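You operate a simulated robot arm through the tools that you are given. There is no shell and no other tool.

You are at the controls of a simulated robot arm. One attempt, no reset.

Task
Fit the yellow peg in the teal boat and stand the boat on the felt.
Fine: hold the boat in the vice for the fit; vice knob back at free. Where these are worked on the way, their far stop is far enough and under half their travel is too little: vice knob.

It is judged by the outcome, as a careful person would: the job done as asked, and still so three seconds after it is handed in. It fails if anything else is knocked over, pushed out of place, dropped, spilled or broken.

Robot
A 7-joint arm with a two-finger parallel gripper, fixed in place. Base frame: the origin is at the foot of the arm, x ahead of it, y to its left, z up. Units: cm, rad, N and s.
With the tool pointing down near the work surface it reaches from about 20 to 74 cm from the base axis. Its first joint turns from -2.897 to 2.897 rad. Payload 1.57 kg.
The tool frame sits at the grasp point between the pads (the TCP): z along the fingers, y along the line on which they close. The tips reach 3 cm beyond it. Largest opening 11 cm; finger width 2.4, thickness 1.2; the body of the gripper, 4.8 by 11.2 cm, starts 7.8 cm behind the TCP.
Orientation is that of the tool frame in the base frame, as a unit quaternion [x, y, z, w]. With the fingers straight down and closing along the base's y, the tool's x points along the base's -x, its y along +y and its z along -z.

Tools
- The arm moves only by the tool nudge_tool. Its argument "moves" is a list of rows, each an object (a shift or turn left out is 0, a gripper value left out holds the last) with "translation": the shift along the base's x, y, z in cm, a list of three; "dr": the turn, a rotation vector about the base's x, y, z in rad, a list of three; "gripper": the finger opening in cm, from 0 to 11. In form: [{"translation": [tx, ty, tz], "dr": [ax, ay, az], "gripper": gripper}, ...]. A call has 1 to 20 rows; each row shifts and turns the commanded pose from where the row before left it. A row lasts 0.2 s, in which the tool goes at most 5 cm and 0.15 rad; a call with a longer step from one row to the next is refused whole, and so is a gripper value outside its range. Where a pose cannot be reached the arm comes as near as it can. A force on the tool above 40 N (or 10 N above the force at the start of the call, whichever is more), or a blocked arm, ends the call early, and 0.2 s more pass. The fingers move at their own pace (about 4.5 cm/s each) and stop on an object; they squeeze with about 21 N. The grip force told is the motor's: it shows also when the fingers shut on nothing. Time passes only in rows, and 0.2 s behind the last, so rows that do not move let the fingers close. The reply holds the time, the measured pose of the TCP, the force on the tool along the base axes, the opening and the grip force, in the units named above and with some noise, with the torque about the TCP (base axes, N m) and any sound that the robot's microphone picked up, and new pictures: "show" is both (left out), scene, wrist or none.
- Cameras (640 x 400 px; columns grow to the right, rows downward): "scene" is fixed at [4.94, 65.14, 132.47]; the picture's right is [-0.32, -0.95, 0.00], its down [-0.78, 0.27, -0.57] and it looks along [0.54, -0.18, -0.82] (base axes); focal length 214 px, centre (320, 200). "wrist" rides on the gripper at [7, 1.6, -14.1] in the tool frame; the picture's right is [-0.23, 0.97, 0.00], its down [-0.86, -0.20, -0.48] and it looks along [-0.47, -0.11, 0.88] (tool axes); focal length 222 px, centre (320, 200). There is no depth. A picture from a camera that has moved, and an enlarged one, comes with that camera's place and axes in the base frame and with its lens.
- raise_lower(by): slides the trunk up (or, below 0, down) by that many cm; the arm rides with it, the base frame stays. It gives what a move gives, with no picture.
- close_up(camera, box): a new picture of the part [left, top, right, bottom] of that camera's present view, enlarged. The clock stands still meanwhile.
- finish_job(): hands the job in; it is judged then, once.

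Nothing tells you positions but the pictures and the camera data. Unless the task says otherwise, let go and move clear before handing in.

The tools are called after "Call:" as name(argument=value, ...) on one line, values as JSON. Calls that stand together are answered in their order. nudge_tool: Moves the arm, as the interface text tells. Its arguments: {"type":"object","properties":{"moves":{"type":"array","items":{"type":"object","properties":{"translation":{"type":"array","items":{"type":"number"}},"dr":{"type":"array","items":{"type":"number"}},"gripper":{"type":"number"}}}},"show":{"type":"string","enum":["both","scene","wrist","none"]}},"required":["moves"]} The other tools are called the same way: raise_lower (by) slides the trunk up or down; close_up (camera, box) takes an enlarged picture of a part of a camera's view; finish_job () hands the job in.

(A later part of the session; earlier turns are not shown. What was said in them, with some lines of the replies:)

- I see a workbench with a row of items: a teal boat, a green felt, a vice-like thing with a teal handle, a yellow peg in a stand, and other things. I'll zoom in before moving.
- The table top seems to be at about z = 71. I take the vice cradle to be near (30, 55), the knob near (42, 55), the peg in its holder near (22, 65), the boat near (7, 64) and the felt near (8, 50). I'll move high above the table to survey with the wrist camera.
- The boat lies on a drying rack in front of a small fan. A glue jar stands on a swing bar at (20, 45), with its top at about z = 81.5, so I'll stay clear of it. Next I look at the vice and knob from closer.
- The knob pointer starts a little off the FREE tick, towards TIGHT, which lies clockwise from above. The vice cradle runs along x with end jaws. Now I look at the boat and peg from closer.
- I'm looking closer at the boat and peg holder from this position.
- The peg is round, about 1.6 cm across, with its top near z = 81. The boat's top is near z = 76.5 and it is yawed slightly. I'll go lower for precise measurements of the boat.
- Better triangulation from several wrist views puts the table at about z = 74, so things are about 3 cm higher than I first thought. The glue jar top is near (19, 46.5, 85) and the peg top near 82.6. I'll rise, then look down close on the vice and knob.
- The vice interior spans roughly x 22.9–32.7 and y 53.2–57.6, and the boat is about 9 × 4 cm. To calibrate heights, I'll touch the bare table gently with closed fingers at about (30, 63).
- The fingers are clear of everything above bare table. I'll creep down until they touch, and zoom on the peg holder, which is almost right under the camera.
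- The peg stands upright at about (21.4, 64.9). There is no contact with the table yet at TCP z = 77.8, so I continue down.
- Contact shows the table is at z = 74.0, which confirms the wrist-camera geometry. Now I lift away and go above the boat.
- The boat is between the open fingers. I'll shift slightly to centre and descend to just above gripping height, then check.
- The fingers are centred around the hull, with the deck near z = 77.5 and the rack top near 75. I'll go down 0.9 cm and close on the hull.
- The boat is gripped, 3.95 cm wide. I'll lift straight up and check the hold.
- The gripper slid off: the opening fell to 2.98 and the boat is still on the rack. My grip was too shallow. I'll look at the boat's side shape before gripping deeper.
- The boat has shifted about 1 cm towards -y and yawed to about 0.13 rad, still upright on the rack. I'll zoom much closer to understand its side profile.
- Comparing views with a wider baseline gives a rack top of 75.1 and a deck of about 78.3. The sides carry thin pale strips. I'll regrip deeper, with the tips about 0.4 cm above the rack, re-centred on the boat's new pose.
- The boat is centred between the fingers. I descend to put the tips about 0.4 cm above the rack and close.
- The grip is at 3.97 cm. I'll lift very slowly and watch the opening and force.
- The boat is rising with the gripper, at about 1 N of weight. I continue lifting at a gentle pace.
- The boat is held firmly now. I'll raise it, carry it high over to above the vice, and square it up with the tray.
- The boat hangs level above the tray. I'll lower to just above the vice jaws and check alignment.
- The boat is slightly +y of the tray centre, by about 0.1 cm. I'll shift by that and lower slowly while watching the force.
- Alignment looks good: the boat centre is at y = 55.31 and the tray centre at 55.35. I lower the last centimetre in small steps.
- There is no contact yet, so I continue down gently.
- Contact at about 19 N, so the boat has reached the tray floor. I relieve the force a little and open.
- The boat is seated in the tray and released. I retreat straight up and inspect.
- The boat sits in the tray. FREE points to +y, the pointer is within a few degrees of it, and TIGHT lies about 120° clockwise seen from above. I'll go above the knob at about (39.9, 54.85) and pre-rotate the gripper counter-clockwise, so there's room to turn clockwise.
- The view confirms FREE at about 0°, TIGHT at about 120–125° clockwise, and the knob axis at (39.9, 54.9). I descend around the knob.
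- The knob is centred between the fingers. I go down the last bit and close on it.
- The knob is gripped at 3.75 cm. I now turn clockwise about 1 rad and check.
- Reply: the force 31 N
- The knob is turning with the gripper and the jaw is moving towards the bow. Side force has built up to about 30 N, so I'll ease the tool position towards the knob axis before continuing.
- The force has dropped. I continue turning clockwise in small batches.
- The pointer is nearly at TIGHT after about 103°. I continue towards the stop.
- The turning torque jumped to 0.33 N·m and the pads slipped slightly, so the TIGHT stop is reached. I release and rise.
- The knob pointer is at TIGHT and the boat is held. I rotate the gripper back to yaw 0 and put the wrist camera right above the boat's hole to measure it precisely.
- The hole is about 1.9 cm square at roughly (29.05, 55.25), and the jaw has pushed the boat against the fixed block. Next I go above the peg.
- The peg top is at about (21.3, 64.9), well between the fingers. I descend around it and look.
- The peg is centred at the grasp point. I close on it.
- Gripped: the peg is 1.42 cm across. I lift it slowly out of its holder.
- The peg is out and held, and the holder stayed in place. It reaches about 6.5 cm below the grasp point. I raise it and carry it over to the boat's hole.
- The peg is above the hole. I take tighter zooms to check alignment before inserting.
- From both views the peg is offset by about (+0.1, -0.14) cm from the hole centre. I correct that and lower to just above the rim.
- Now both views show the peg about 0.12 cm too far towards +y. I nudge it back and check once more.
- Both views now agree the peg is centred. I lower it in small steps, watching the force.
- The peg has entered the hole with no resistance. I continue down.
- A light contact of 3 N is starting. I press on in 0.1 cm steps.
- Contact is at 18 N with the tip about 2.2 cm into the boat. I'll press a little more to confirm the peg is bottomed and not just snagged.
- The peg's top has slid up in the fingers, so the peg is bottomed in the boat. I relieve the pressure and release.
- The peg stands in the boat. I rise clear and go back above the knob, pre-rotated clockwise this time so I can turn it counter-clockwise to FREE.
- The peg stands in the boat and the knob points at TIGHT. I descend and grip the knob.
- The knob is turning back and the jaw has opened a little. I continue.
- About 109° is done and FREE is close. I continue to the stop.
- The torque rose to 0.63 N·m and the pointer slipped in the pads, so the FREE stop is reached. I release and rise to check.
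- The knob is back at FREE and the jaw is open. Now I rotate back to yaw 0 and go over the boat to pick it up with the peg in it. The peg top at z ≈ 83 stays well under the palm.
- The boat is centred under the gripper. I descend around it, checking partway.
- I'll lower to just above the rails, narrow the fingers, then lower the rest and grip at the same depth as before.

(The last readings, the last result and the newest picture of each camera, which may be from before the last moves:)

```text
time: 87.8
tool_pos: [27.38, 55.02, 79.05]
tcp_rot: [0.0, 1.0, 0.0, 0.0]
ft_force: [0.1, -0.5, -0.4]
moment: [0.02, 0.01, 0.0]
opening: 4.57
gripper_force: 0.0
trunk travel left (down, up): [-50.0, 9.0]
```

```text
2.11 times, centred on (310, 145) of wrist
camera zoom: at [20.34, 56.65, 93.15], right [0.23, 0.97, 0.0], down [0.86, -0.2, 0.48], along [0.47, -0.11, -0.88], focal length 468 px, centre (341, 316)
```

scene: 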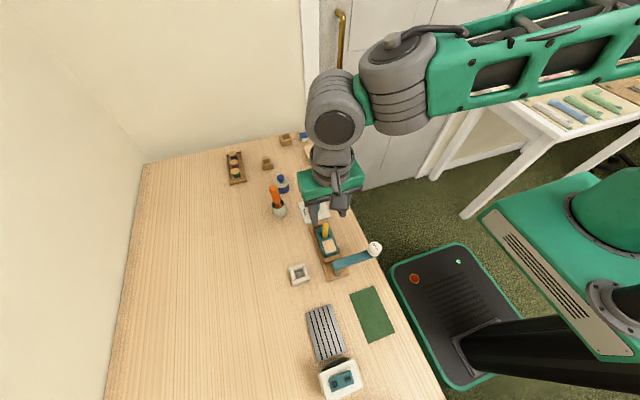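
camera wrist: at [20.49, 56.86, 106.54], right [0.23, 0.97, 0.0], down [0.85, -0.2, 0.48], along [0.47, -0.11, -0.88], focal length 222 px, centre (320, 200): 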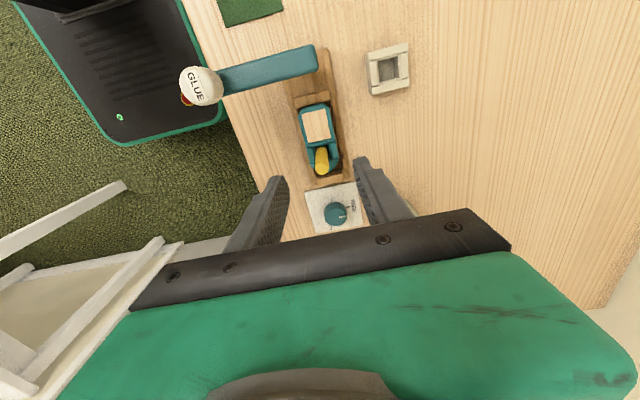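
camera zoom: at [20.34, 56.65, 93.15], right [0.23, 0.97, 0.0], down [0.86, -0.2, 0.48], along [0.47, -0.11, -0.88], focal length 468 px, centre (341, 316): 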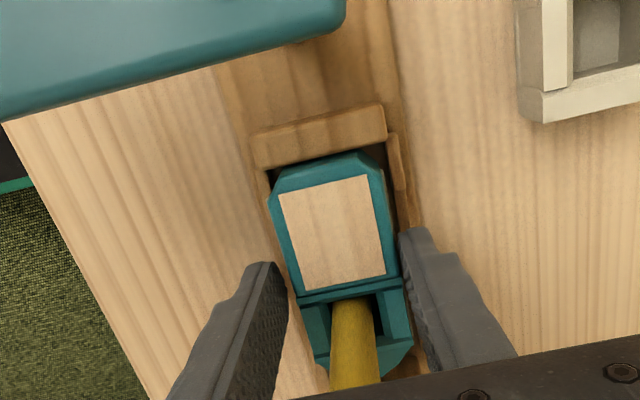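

Call:
nudge_tool(moves=[{"translation": [0, 0.1, 0]}, {"translation": [0, 0, -0.4]}, {"translation": [0, 0, -0.32]}, {"translation": [0, 0, 0]}], show="none")

Call:
close_up(camera="wrist", box=[220, 50, 400, 240])

```text
time: 88.8
tool_pos: [27.41, 55.2, 78.13]
tcp_rot: [0.0, 1.0, 0.0, -0.001]
ft_force: [-0.6, -0.4, 0.2]
moment: [-0.01, 0.01, -0.04]
opening: 4.6
gripper_force: 0.0
trunk travel left (down, up): [-50.0, 9.0]
```

```text
2.11 times, centred on (310, 145) of wrist
camera zoom: at [20.34, 56.83, 92.36], right [0.23, 0.97, 0.0], down [0.86, -0.2, 0.48], along [0.47, -0.11, -0.88], focal length 468 px, centre (341, 316)
```

zoom: 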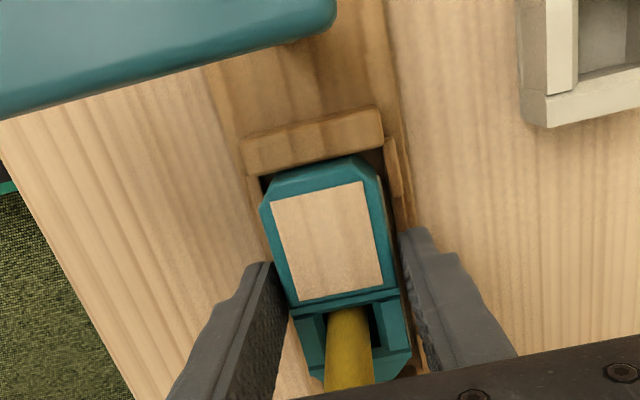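

No contact on the rails. I close on the hull.

Call:
nudge_tool(moves=[{"translation": [0, -0.04, 0], "gripper": 4}, {"translation": [0, 0, 0]}, {"translation": [0, 0, 0], "gripper": 2.5}, {"translation": [0, 0, 0]}, {"translation": [0, 0, 0]}, {"translation": [0, 0, 0]}], show="none")

Call:
close_up(camera="wrist", box=[220, 50, 400, 240])

```text
time: 90.2
tool_pos: [27.43, 55.22, 78.21]
tcp_rot: [0.0, 1.0, 0.0, -0.001]
ft_force: [0.6, 3.0, -0.4]
moment: [0.04, -0.01, 0.04]
opening: 3.99
gripper_force: 21.2
trunk travel left (down, up): [-50.0, 9.0]
```

```text
2.11 times, centred on (310, 145) of wrist
camera zoom: at [20.39, 56.8, 92.4], right [0.23, 0.97, 0.0], down [0.86, -0.2, 0.48], along [0.47, -0.11, -0.88], focal length 468 px, centre (341, 316)
```

zoom: 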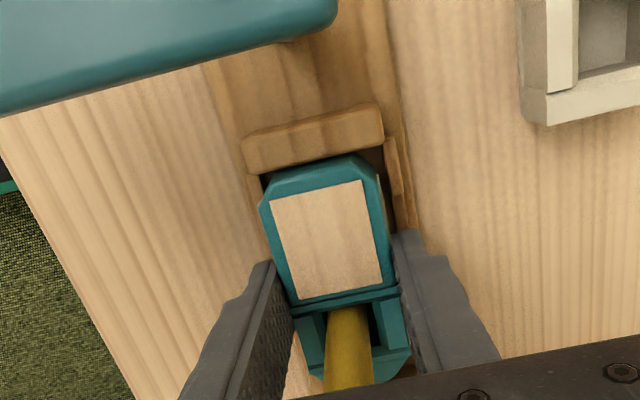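

The hull is gripped at 3.99 cm. I lift very slowly and watch.

Call:
nudge_tool(moves=[{"translation": [0, 0, 0.1]}, {"translation": [0, 0, 0.2]}, {"translation": [0, 0, 0.2]}, {"translation": [0, 0, 0]}], show="none")

Call:
close_up(camera="wrist", box=[220, 50, 400, 240])

```text
time: 91.2
tool_pos: [27.5, 55.38, 78.63]
tcp_rot: [0.0, 1.0, 0.001, 0.0]
ft_force: [-0.5, 1.4, -1.8]
moment: [0.06, -0.01, 0.01]
opening: 3.99
gripper_force: 21.7
trunk travel left (down, up): [-50.0, 9.0]
```

```text
2.11 times, centred on (310, 145) of wrist
camera zoom: at [20.43, 56.81, 92.82], right [0.23, 0.97, 0.0], down [0.86, -0.2, 0.48], along [0.47, -0.11, -0.88], focal length 468 px, centre (341, 316)
```

zoom: 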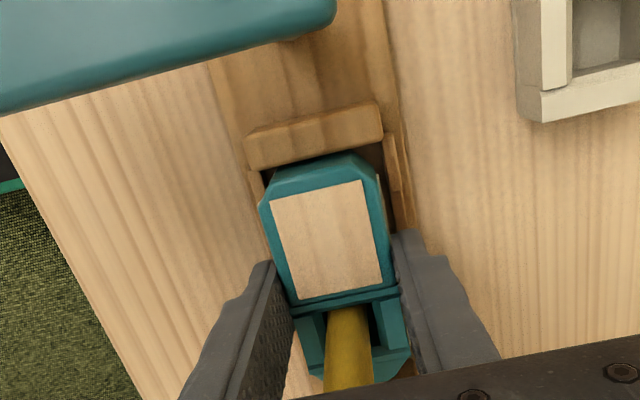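

The boat rises with the gripper, at about 1.8 N. I keep lifting gently.

Call:
nudge_tool(moves=[{"translation": [0, 0, 0.3]}, {"translation": [0, 0, 0.4]}, {"translation": [0, 0, 0.5]}, {"translation": [0, 0, 0.6]}, {"translation": [0, 0, 0.8]}, {"translation": [0, 0, 1]}, {"translation": [0, 0, 1]}, {"translation": [0, 0, 0.6]}, {"translation": [0, 0, 0]}], show="both")

Call:
close_up(camera="wrist", box=[220, 50, 400, 240])

Call:
close_up(camera="scene", box=[300, 205, 360, 265])

```text
time: 93.2
tool_pos: [27.51, 55.34, 83.84]
tcp_rot: [0.0, 1.0, 0.001, 0.0]
ft_force: [-0.5, 0.7, -0.2]
moment: [0.0, 0.0, -0.02]
opening: 3.95
gripper_force: 20.7
trunk travel left (down, up): [-50.0, 9.0]
camera wrist: at [20.4, 56.86, 98.04], right [0.23, 0.97, 0.0], down [0.86, -0.2, 0.48], along [0.47, -0.11, -0.88], focal length 222 px, centre (320, 200)
```

scene: 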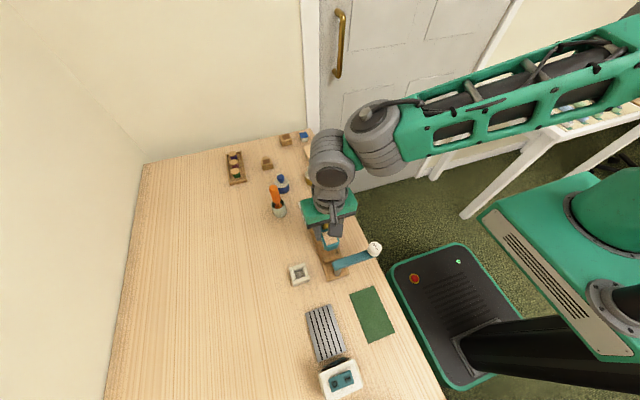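
wrist: 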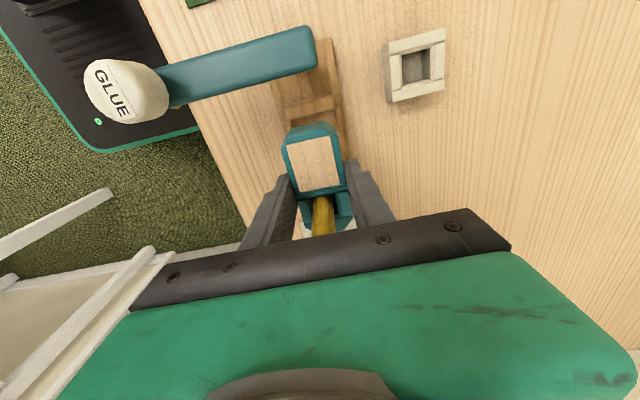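

```text
2.11 times, centred on (310, 145) of wrist
camera zoom: at [20.4, 56.86, 98.04], right [0.23, 0.97, 0.0], down [0.86, -0.2, 0.48], along [0.47, -0.11, -0.88], focal length 468 px, centre (341, 316)
```

zoom: 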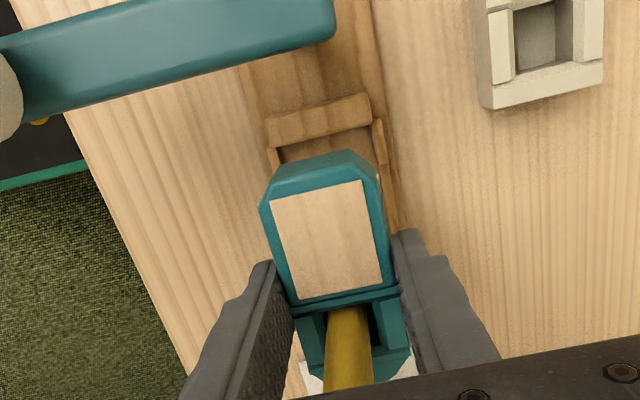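

```text
6.67 times, centred on (330, 235) of scene
camera zoom: at [4.94, 65.14, 132.47], right [-0.32, -0.95, 0.0], down [-0.78, 0.27, -0.57], along [0.54, -0.18, -0.82], focal length 1430 px, centre (253, -33)
```

zoom: 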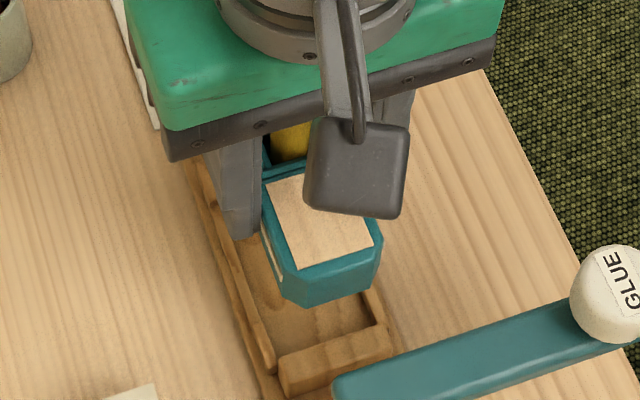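

The boat and peg are held well. I raise them and carry them over to the felt at about (7.2, 50.9), passing well clear of the glue jar.

Call:
nudge_tool(moves=[{"translation": [0, 0, 1.5]}, {"translation": [0, 0, 2.5]}, {"translation": [0, 0, 2.5]}, {"translation": [0, 0, 2]}, {"translation": [0, 0, 0.5]}, {"translation": [-1, -0.2, 0]}, {"translation": [-2.5, -0.5, 0]}, {"translation": [-3.2, -0.7, 0]}, {"translation": [-3.2, -0.7, 0]}, {"translation": [-3.2, -0.7, 0]}, {"translation": [-3.2, -0.7, 0]}, {"translation": [-2.5, -0.55, 0]}, {"translation": [-1.5, -0.35, 0]}, {"translation": [0, 0, 0]}, {"translation": [0, 0, 0]}], show="both")

Call:
close_up(camera="wrist", box=[200, 20, 420, 240])

```text
time: 96.4
tool_pos: [7.22, 51.08, 92.68]
tcp_rot: [0.0, 1.0, 0.0, -0.001]
ft_force: [0.1, -0.3, -0.9]
moment: [-0.03, -0.02, 0.0]
opening: 3.96
gripper_force: 21.1
trunk travel left (down, up): [-50.0, 9.0]
camera wrist: at [0.14, 52.57, 106.9], right [0.23, 0.97, 0.0], down [0.86, -0.2, 0.48], along [0.47, -0.11, -0.88], focal length 222 px, centre (320, 200)
```

scene: 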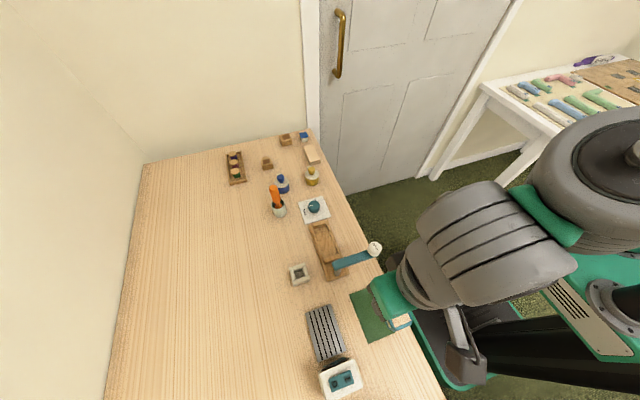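
wrist: 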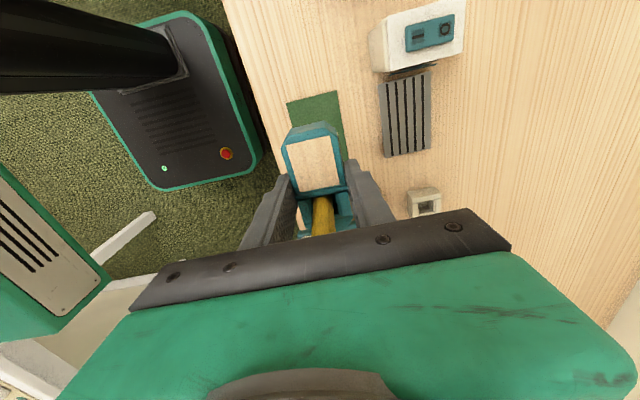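

```text
1.82 times, centred on (310, 130) of wrist
camera zoom: at [0.14, 52.57, 106.9], right [0.23, 0.97, 0.0], down [0.86, -0.2, 0.48], along [0.47, -0.11, -0.88], focal length 404 px, centre (338, 327)
```

zoom: 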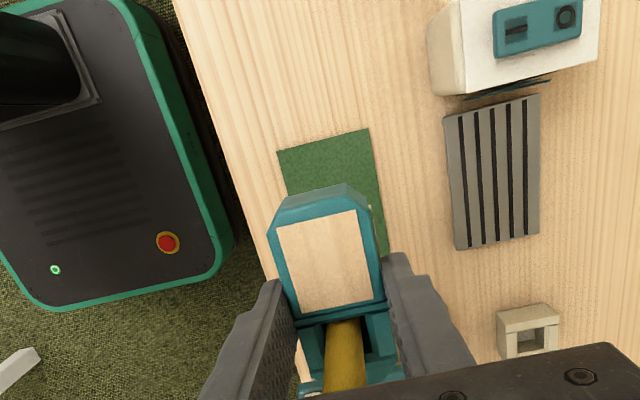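

The boat is right over the felt. I lower it in stages.

Call:
nudge_tool(moves=[{"translation": [0, -0.08, -1.5]}, {"translation": [0, 0, -3]}, {"translation": [0, 0, -3.5]}, {"translation": [0, 0, -3]}, {"translation": [0, 0, -1.5]}, {"translation": [0, 0, -0.5]}, {"translation": [0, 0, 0]}], show="both")

Call:
close_up(camera="wrist", box=[200, 20, 420, 240])

Call:
close_up(camera="scene", box=[320, 250, 440, 370])

```text
time: 98.0
tool_pos: [7.34, 50.72, 80.06]
tcp_rot: [0.0, 1.0, 0.0, -0.002]
ft_force: [-0.4, -0.4, 0.1]
moment: [-0.03, -0.01, -0.02]
opening: 3.95
gripper_force: 21.3
trunk travel left (down, up): [-50.0, 9.0]
camera wrist: at [0.18, 52.25, 94.19], right [0.23, 0.97, 0.0], down [0.86, -0.2, 0.48], along [0.47, -0.11, -0.88], focal length 222 px, centre (320, 200)
```

scene: 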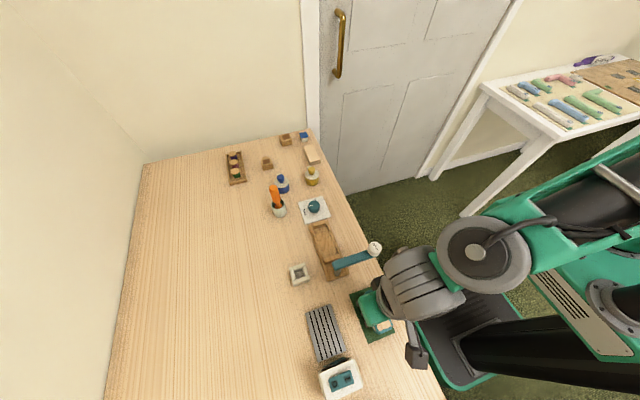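
wrist: 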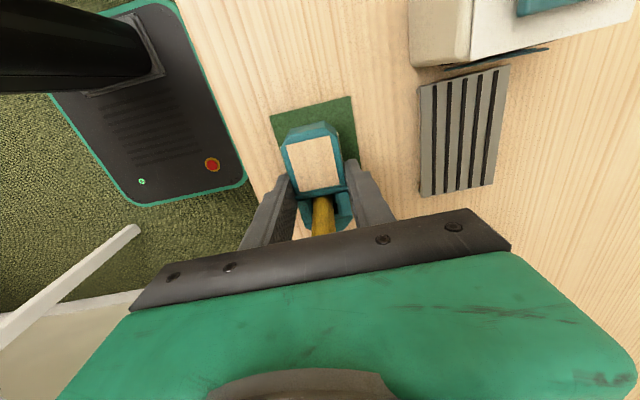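

```text
1.82 times, centred on (310, 130) of wrist
camera zoom: at [0.18, 52.25, 94.19], right [0.23, 0.97, 0.0], down [0.86, -0.2, 0.48], along [0.47, -0.11, -0.88], focal length 404 px, centre (338, 327)
```

zoom: 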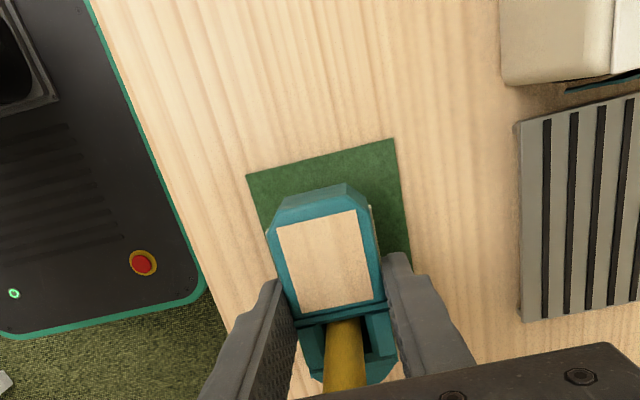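

```text
3.33 times, centred on (380, 310) of scene
camera zoom: at [4.94, 65.14, 132.47], right [-0.32, -0.95, 0.0], down [-0.78, 0.27, -0.57], along [0.54, -0.18, -0.82], focal length 715 px, centre (120, -167)
```

zoom: 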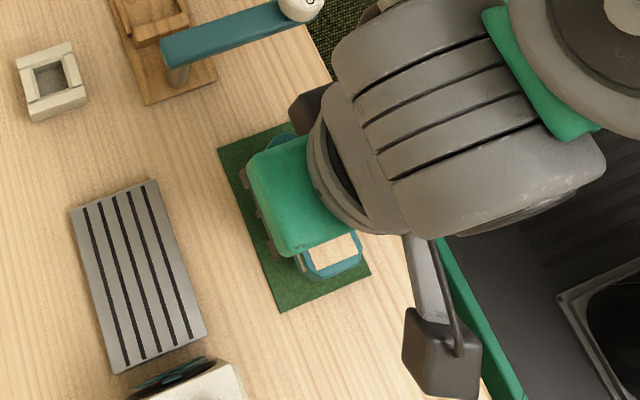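

The boat is well inside the felt. I do the final descent in small steps.

Call:
nudge_tool(moves=[{"translation": [0, 0.12, -0.7]}, {"translation": [0, 0, -0.5]}, {"translation": [0, 0, -0.4]}, {"translation": [0, 0, -0.2]}, {"translation": [0, 0, 0]}], show="none")

```text
time: 99.2
tool_pos: [7.23, 51.09, 78.23]
tcp_rot: [0.001, 1.0, 0.0, 0.0]
ft_force: [-0.1, -0.1, -0.8]
moment: [0.01, 0.02, 0.03]
opening: 3.95
gripper_force: 20.9
trunk travel left (down, up): [-50.0, 9.0]
```

Call:
nudge_tool(moves=[{"translation": [0, 0, -0.12]}, {"translation": [0, 0, -0.12]}, {"translation": [0, 0, 0]}], show="none")

```text
time: 100.0
tool_pos: [7.23, 51.01, 77.85]
tcp_rot: [0.0, 1.0, 0.0, 0.0]
ft_force: [-0.4, -0.2, -0.1]
moment: [-0.01, 0.02, 0.03]
opening: 3.96
gripper_force: 20.6
trunk travel left (down, up): [-50.0, 9.0]
```

Call:
nudge_tool(moves=[{"translation": [0, 0, -0.1]}, {"translation": [0, 0, -0.1]}, {"translation": [0, 0, 0]}], show="none")

```text
time: 100.8
tool_pos: [7.12, 50.99, 77.84]
tcp_rot: [0.0, 1.0, 0.001, 0.0]
ft_force: [1.4, -0.9, 7.7]
moment: [-0.18, -0.05, -0.01]
opening: 3.93
gripper_force: 20.6
trunk travel left (down, up): [-50.0, 9.0]
```

Contact at 8 N, so the boat is standing on the felt. I relieve slightly and open.

Call:
nudge_tool(moves=[{"translation": [0, 0, 0.07]}, {"translation": [0, 0, 0], "gripper": 4.3}, {"translation": [0, 0, 0], "gripper": 5}, {"translation": [0, 0, 0], "gripper": 6}, {"translation": [0, 0, 0]}], show="wrist")

Call:
close_up(camera="wrist", box=[220, 60, 400, 240])

```text
time: 102.0
tool_pos: [7.18, 51.02, 77.66]
tcp_rot: [0.0, 1.0, -0.001, -0.001]
ft_force: [-0.3, -0.5, -0.5]
moment: [0.0, -0.01, -0.01]
opening: 5.97
gripper_force: 0.2
trunk travel left (down, up): [-50.0, 9.0]
camera wrist: at [0.11, 52.44, 91.89], right [0.23, 0.97, 0.0], down [0.86, -0.2, 0.48], along [0.47, -0.11, -0.88], focal length 222 px, centre (320, 200)
```

wrist: 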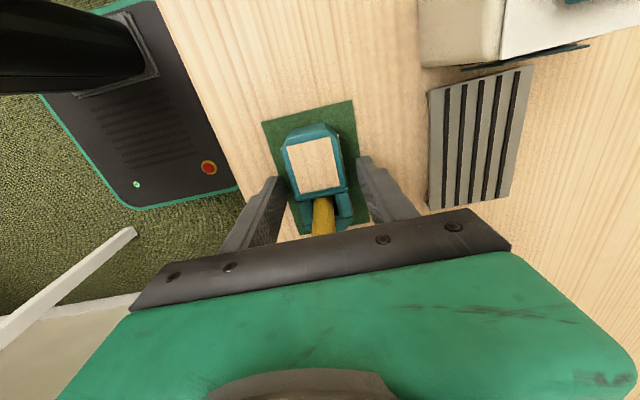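

```text
2.22 times, centred on (310, 150) of wrist
camera zoom: at [0.11, 52.44, 91.89], right [0.23, 0.97, 0.0], down [0.86, -0.2, 0.48], along [0.47, -0.11, -0.88], focal length 494 px, centre (342, 311)
```

zoom: 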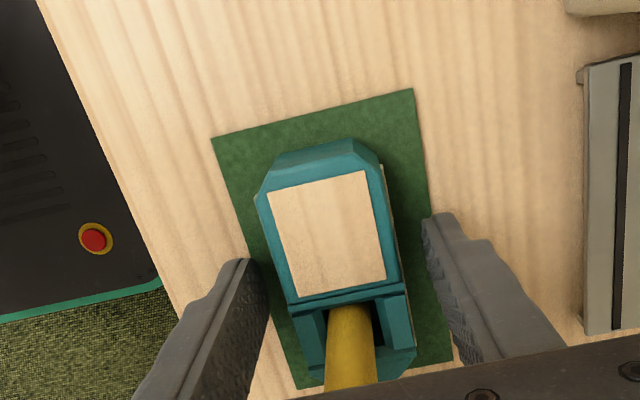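

The boat stands freely on the felt with the peg in it. I rise straight up and move clear, then inspect everything.

Call:
nudge_tool(moves=[{"translation": [0, 0, 0.8]}, {"translation": [0, 0, 2]}, {"translation": [0, 0, 4]}, {"translation": [0, 0, 4.5]}, {"translation": [0, 0, 4]}, {"translation": [0, 0, 4]}, {"translation": [4, 2, 0]}, {"translation": [4, 2, 0]}, {"translation": [0, 0, 0]}], show="both")

Call:
close_up(camera="wrist", box=[200, 0, 420, 200])

Call:
close_up(camera="scene", box=[280, 220, 440, 390])

```text
time: 104.0
tool_pos: [15.21, 54.91, 97.06]
tcp_rot: [0.0, 1.0, 0.0, 0.0]
ft_force: [0.1, 0.1, 0.4]
moment: [0.01, 0.01, 0.01]
opening: 6.02
gripper_force: 0.1
trunk travel left (down, up): [-50.0, 9.0]
camera wrist: at [8.2, 56.45, 111.32], right [0.23, 0.97, 0.0], down [0.86, -0.2, 0.48], along [0.47, -0.11, -0.88], focal length 222 px, centre (320, 200)
```

scene: 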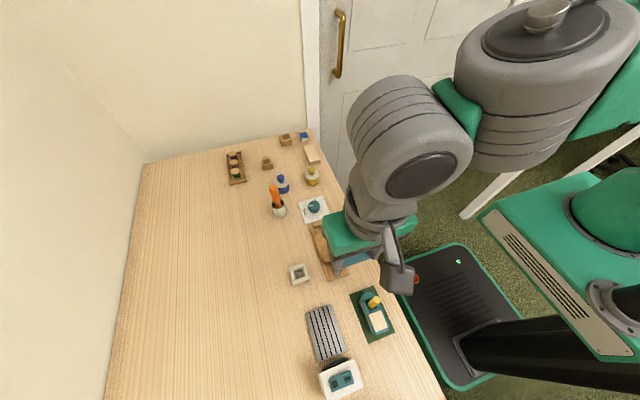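
wrist: 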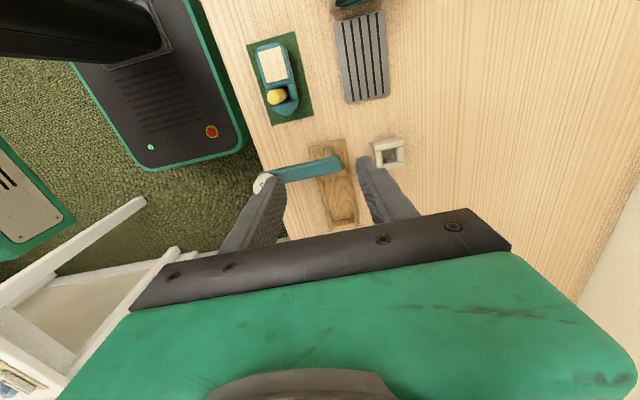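

```text
2.00 times, centred on (310, 100) of wrist
camera zoom: at [8.2, 56.45, 111.32], right [0.23, 0.97, 0.0], down [0.86, -0.2, 0.48], along [0.47, -0.11, -0.88], focal length 444 px, centre (340, 400)
```

zoom: 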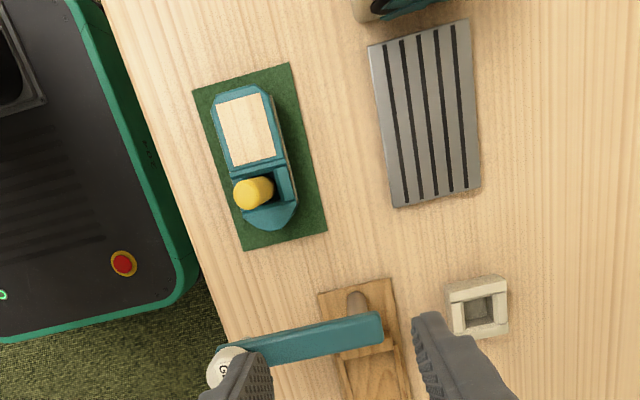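

```text
2.35 times, centred on (360, 305) of scene
camera zoom: at [4.94, 65.14, 132.47], right [-0.32, -0.95, 0.0], down [-0.78, 0.27, -0.57], along [0.54, -0.18, -0.82], focal length 505 px, centre (226, -47)
```

zoom: 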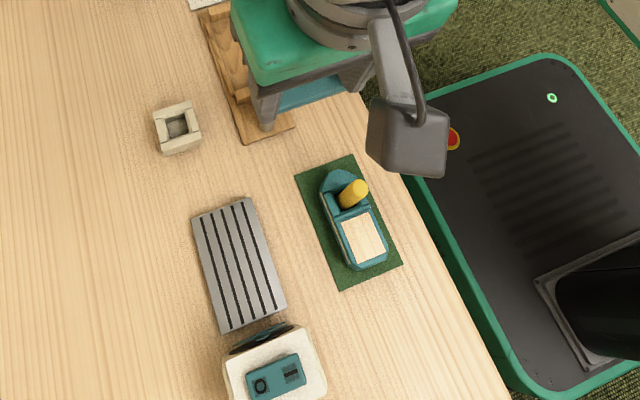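

The boat stands on the felt with the peg in it. I'll move the arm back to around its starting place and verify the knob, the glue and the rest.

Call:
nudge_tool(moves=[{"translation": [0, 0, 4]}, {"translation": [0, 0, 4]}, {"translation": [3.5, -3.3, 0]}, {"translation": [3.5, -3.3, 0]}, {"translation": [3.5, -3.3, 0]}, {"translation": [3.5, -3.3, 0]}, {"translation": [0, -3, 0]}, {"translation": [0, 0, 0]}], show="both")

Call:
close_up(camera="scene", box=[260, 180, 420, 280])

Call:
close_up(camera="scene", box=[280, 250, 420, 390])

Call:
close_up(camera="scene", box=[340, 275, 410, 350])

```text
time: 105.8
tool_pos: [29.13, 39.04, 104.9]
tcp_rot: [0.0, 1.0, 0.0, 0.0]
ft_force: [-0.4, -1.2, 0.2]
moment: [0.0, -0.03, 0.01]
opening: 6.02
gripper_force: 0.1
trunk travel left (down, up): [-50.0, 9.0]
camera wrist: at [22.09, 40.51, 119.15], right [0.23, 0.97, 0.0], down [0.86, -0.2, 0.48], along [0.47, -0.11, -0.88], focal length 222 px, centre (320, 200)
```

scene: 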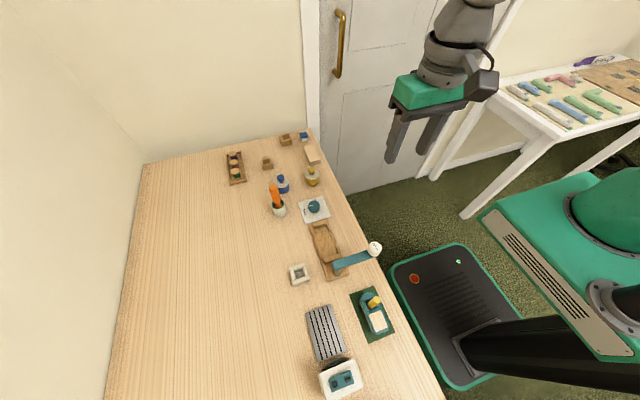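
wrist: 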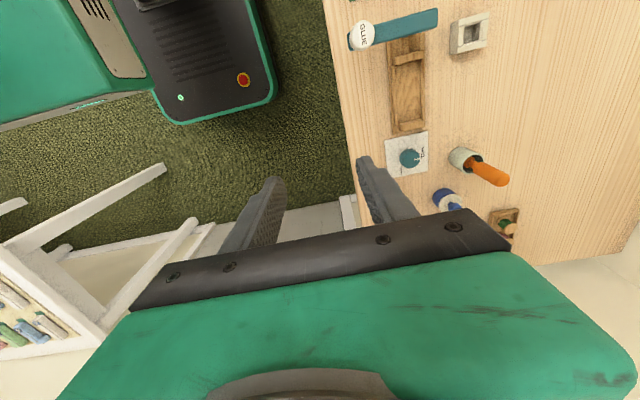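

```text
4.00 times, centred on (340, 230) of scene
camera zoom: at [4.94, 65.14, 132.47], right [-0.32, -0.95, 0.0], down [-0.78, 0.27, -0.57], along [0.54, -0.18, -0.82], focal length 858 px, centre (240, 80)
```

zoom: 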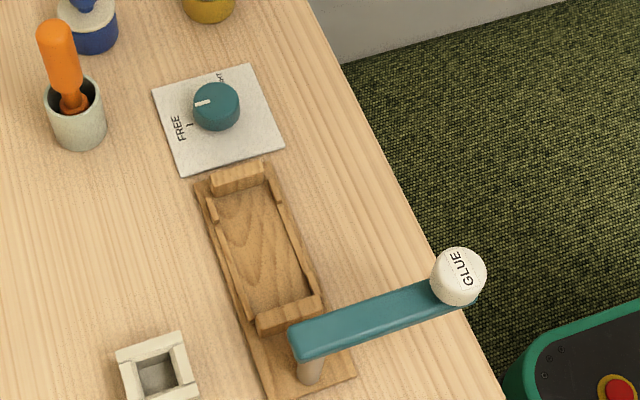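

```text
2.86 times, centred on (350, 320) of scene
camera zoom: at [4.94, 65.14, 132.47], right [-0.32, -0.95, 0.0], down [-0.78, 0.27, -0.57], along [0.54, -0.18, -0.82], focal length 613 px, centre (234, -143)
```

zoom: 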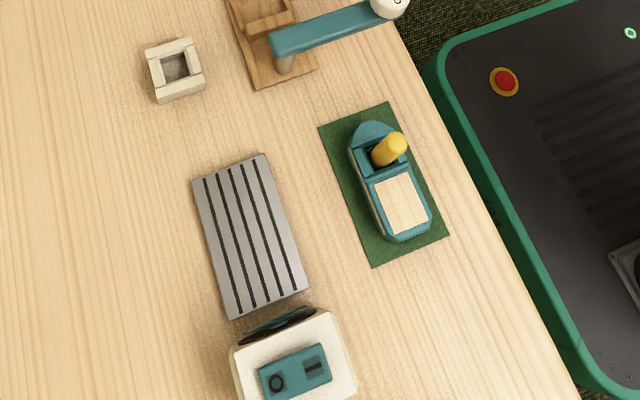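

```text
5.33 times, centred on (375, 312) of scene
camera zoom: at [4.94, 65.14, 132.47], right [-0.32, -0.95, 0.0], down [-0.78, 0.27, -0.57], along [0.54, -0.18, -0.82], focal length 1144 px, centre (27, -400)
```

zoom: 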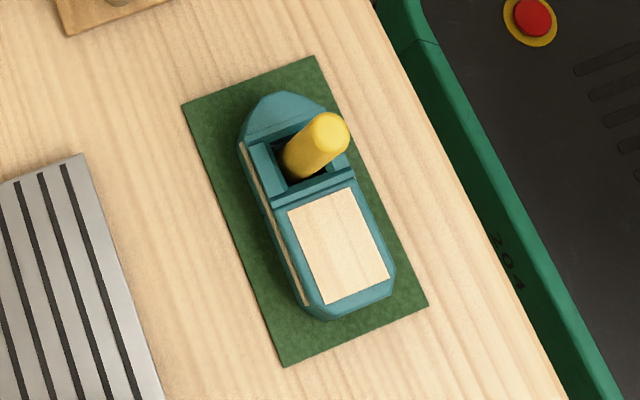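

Everything checks out in the pictures. The peg is seated in the boat, the boat stands inside the felt, and the knob is at its FREE stop. The glue, holder, rack and other items look unmoved, and the arm is clear, so I hand the job in.

Call:
finish_job()

```text
The job is handed in.
```

The boat is standing on the felt with the yellow peg fitted in it, and the job is handed in.

- **Fit:** I clamped the boat in the vice by turning the knob to its TIGHT stop. I then lowered the peg until it bottomed, about 2.2 cm into the hole.
- **Vice knob:** I turned it back to its FREE stop before lifting the boat out. The last picture shows the pointer where it started.
- **Boat on the felt:** I set it down level with light contact, and it sits inside the felt's edges with the peg upright. The arm is clear of the table.
- **One slip:** On my first try at lifting the boat off the drying rack, my grip was too shallow and it slid out of the fingers. It stayed upright on the rack but shifted about 1 cm; a deeper grip then held.

In the final pictures the glue jar, peg holder, rack, fan and tools look unmoved.
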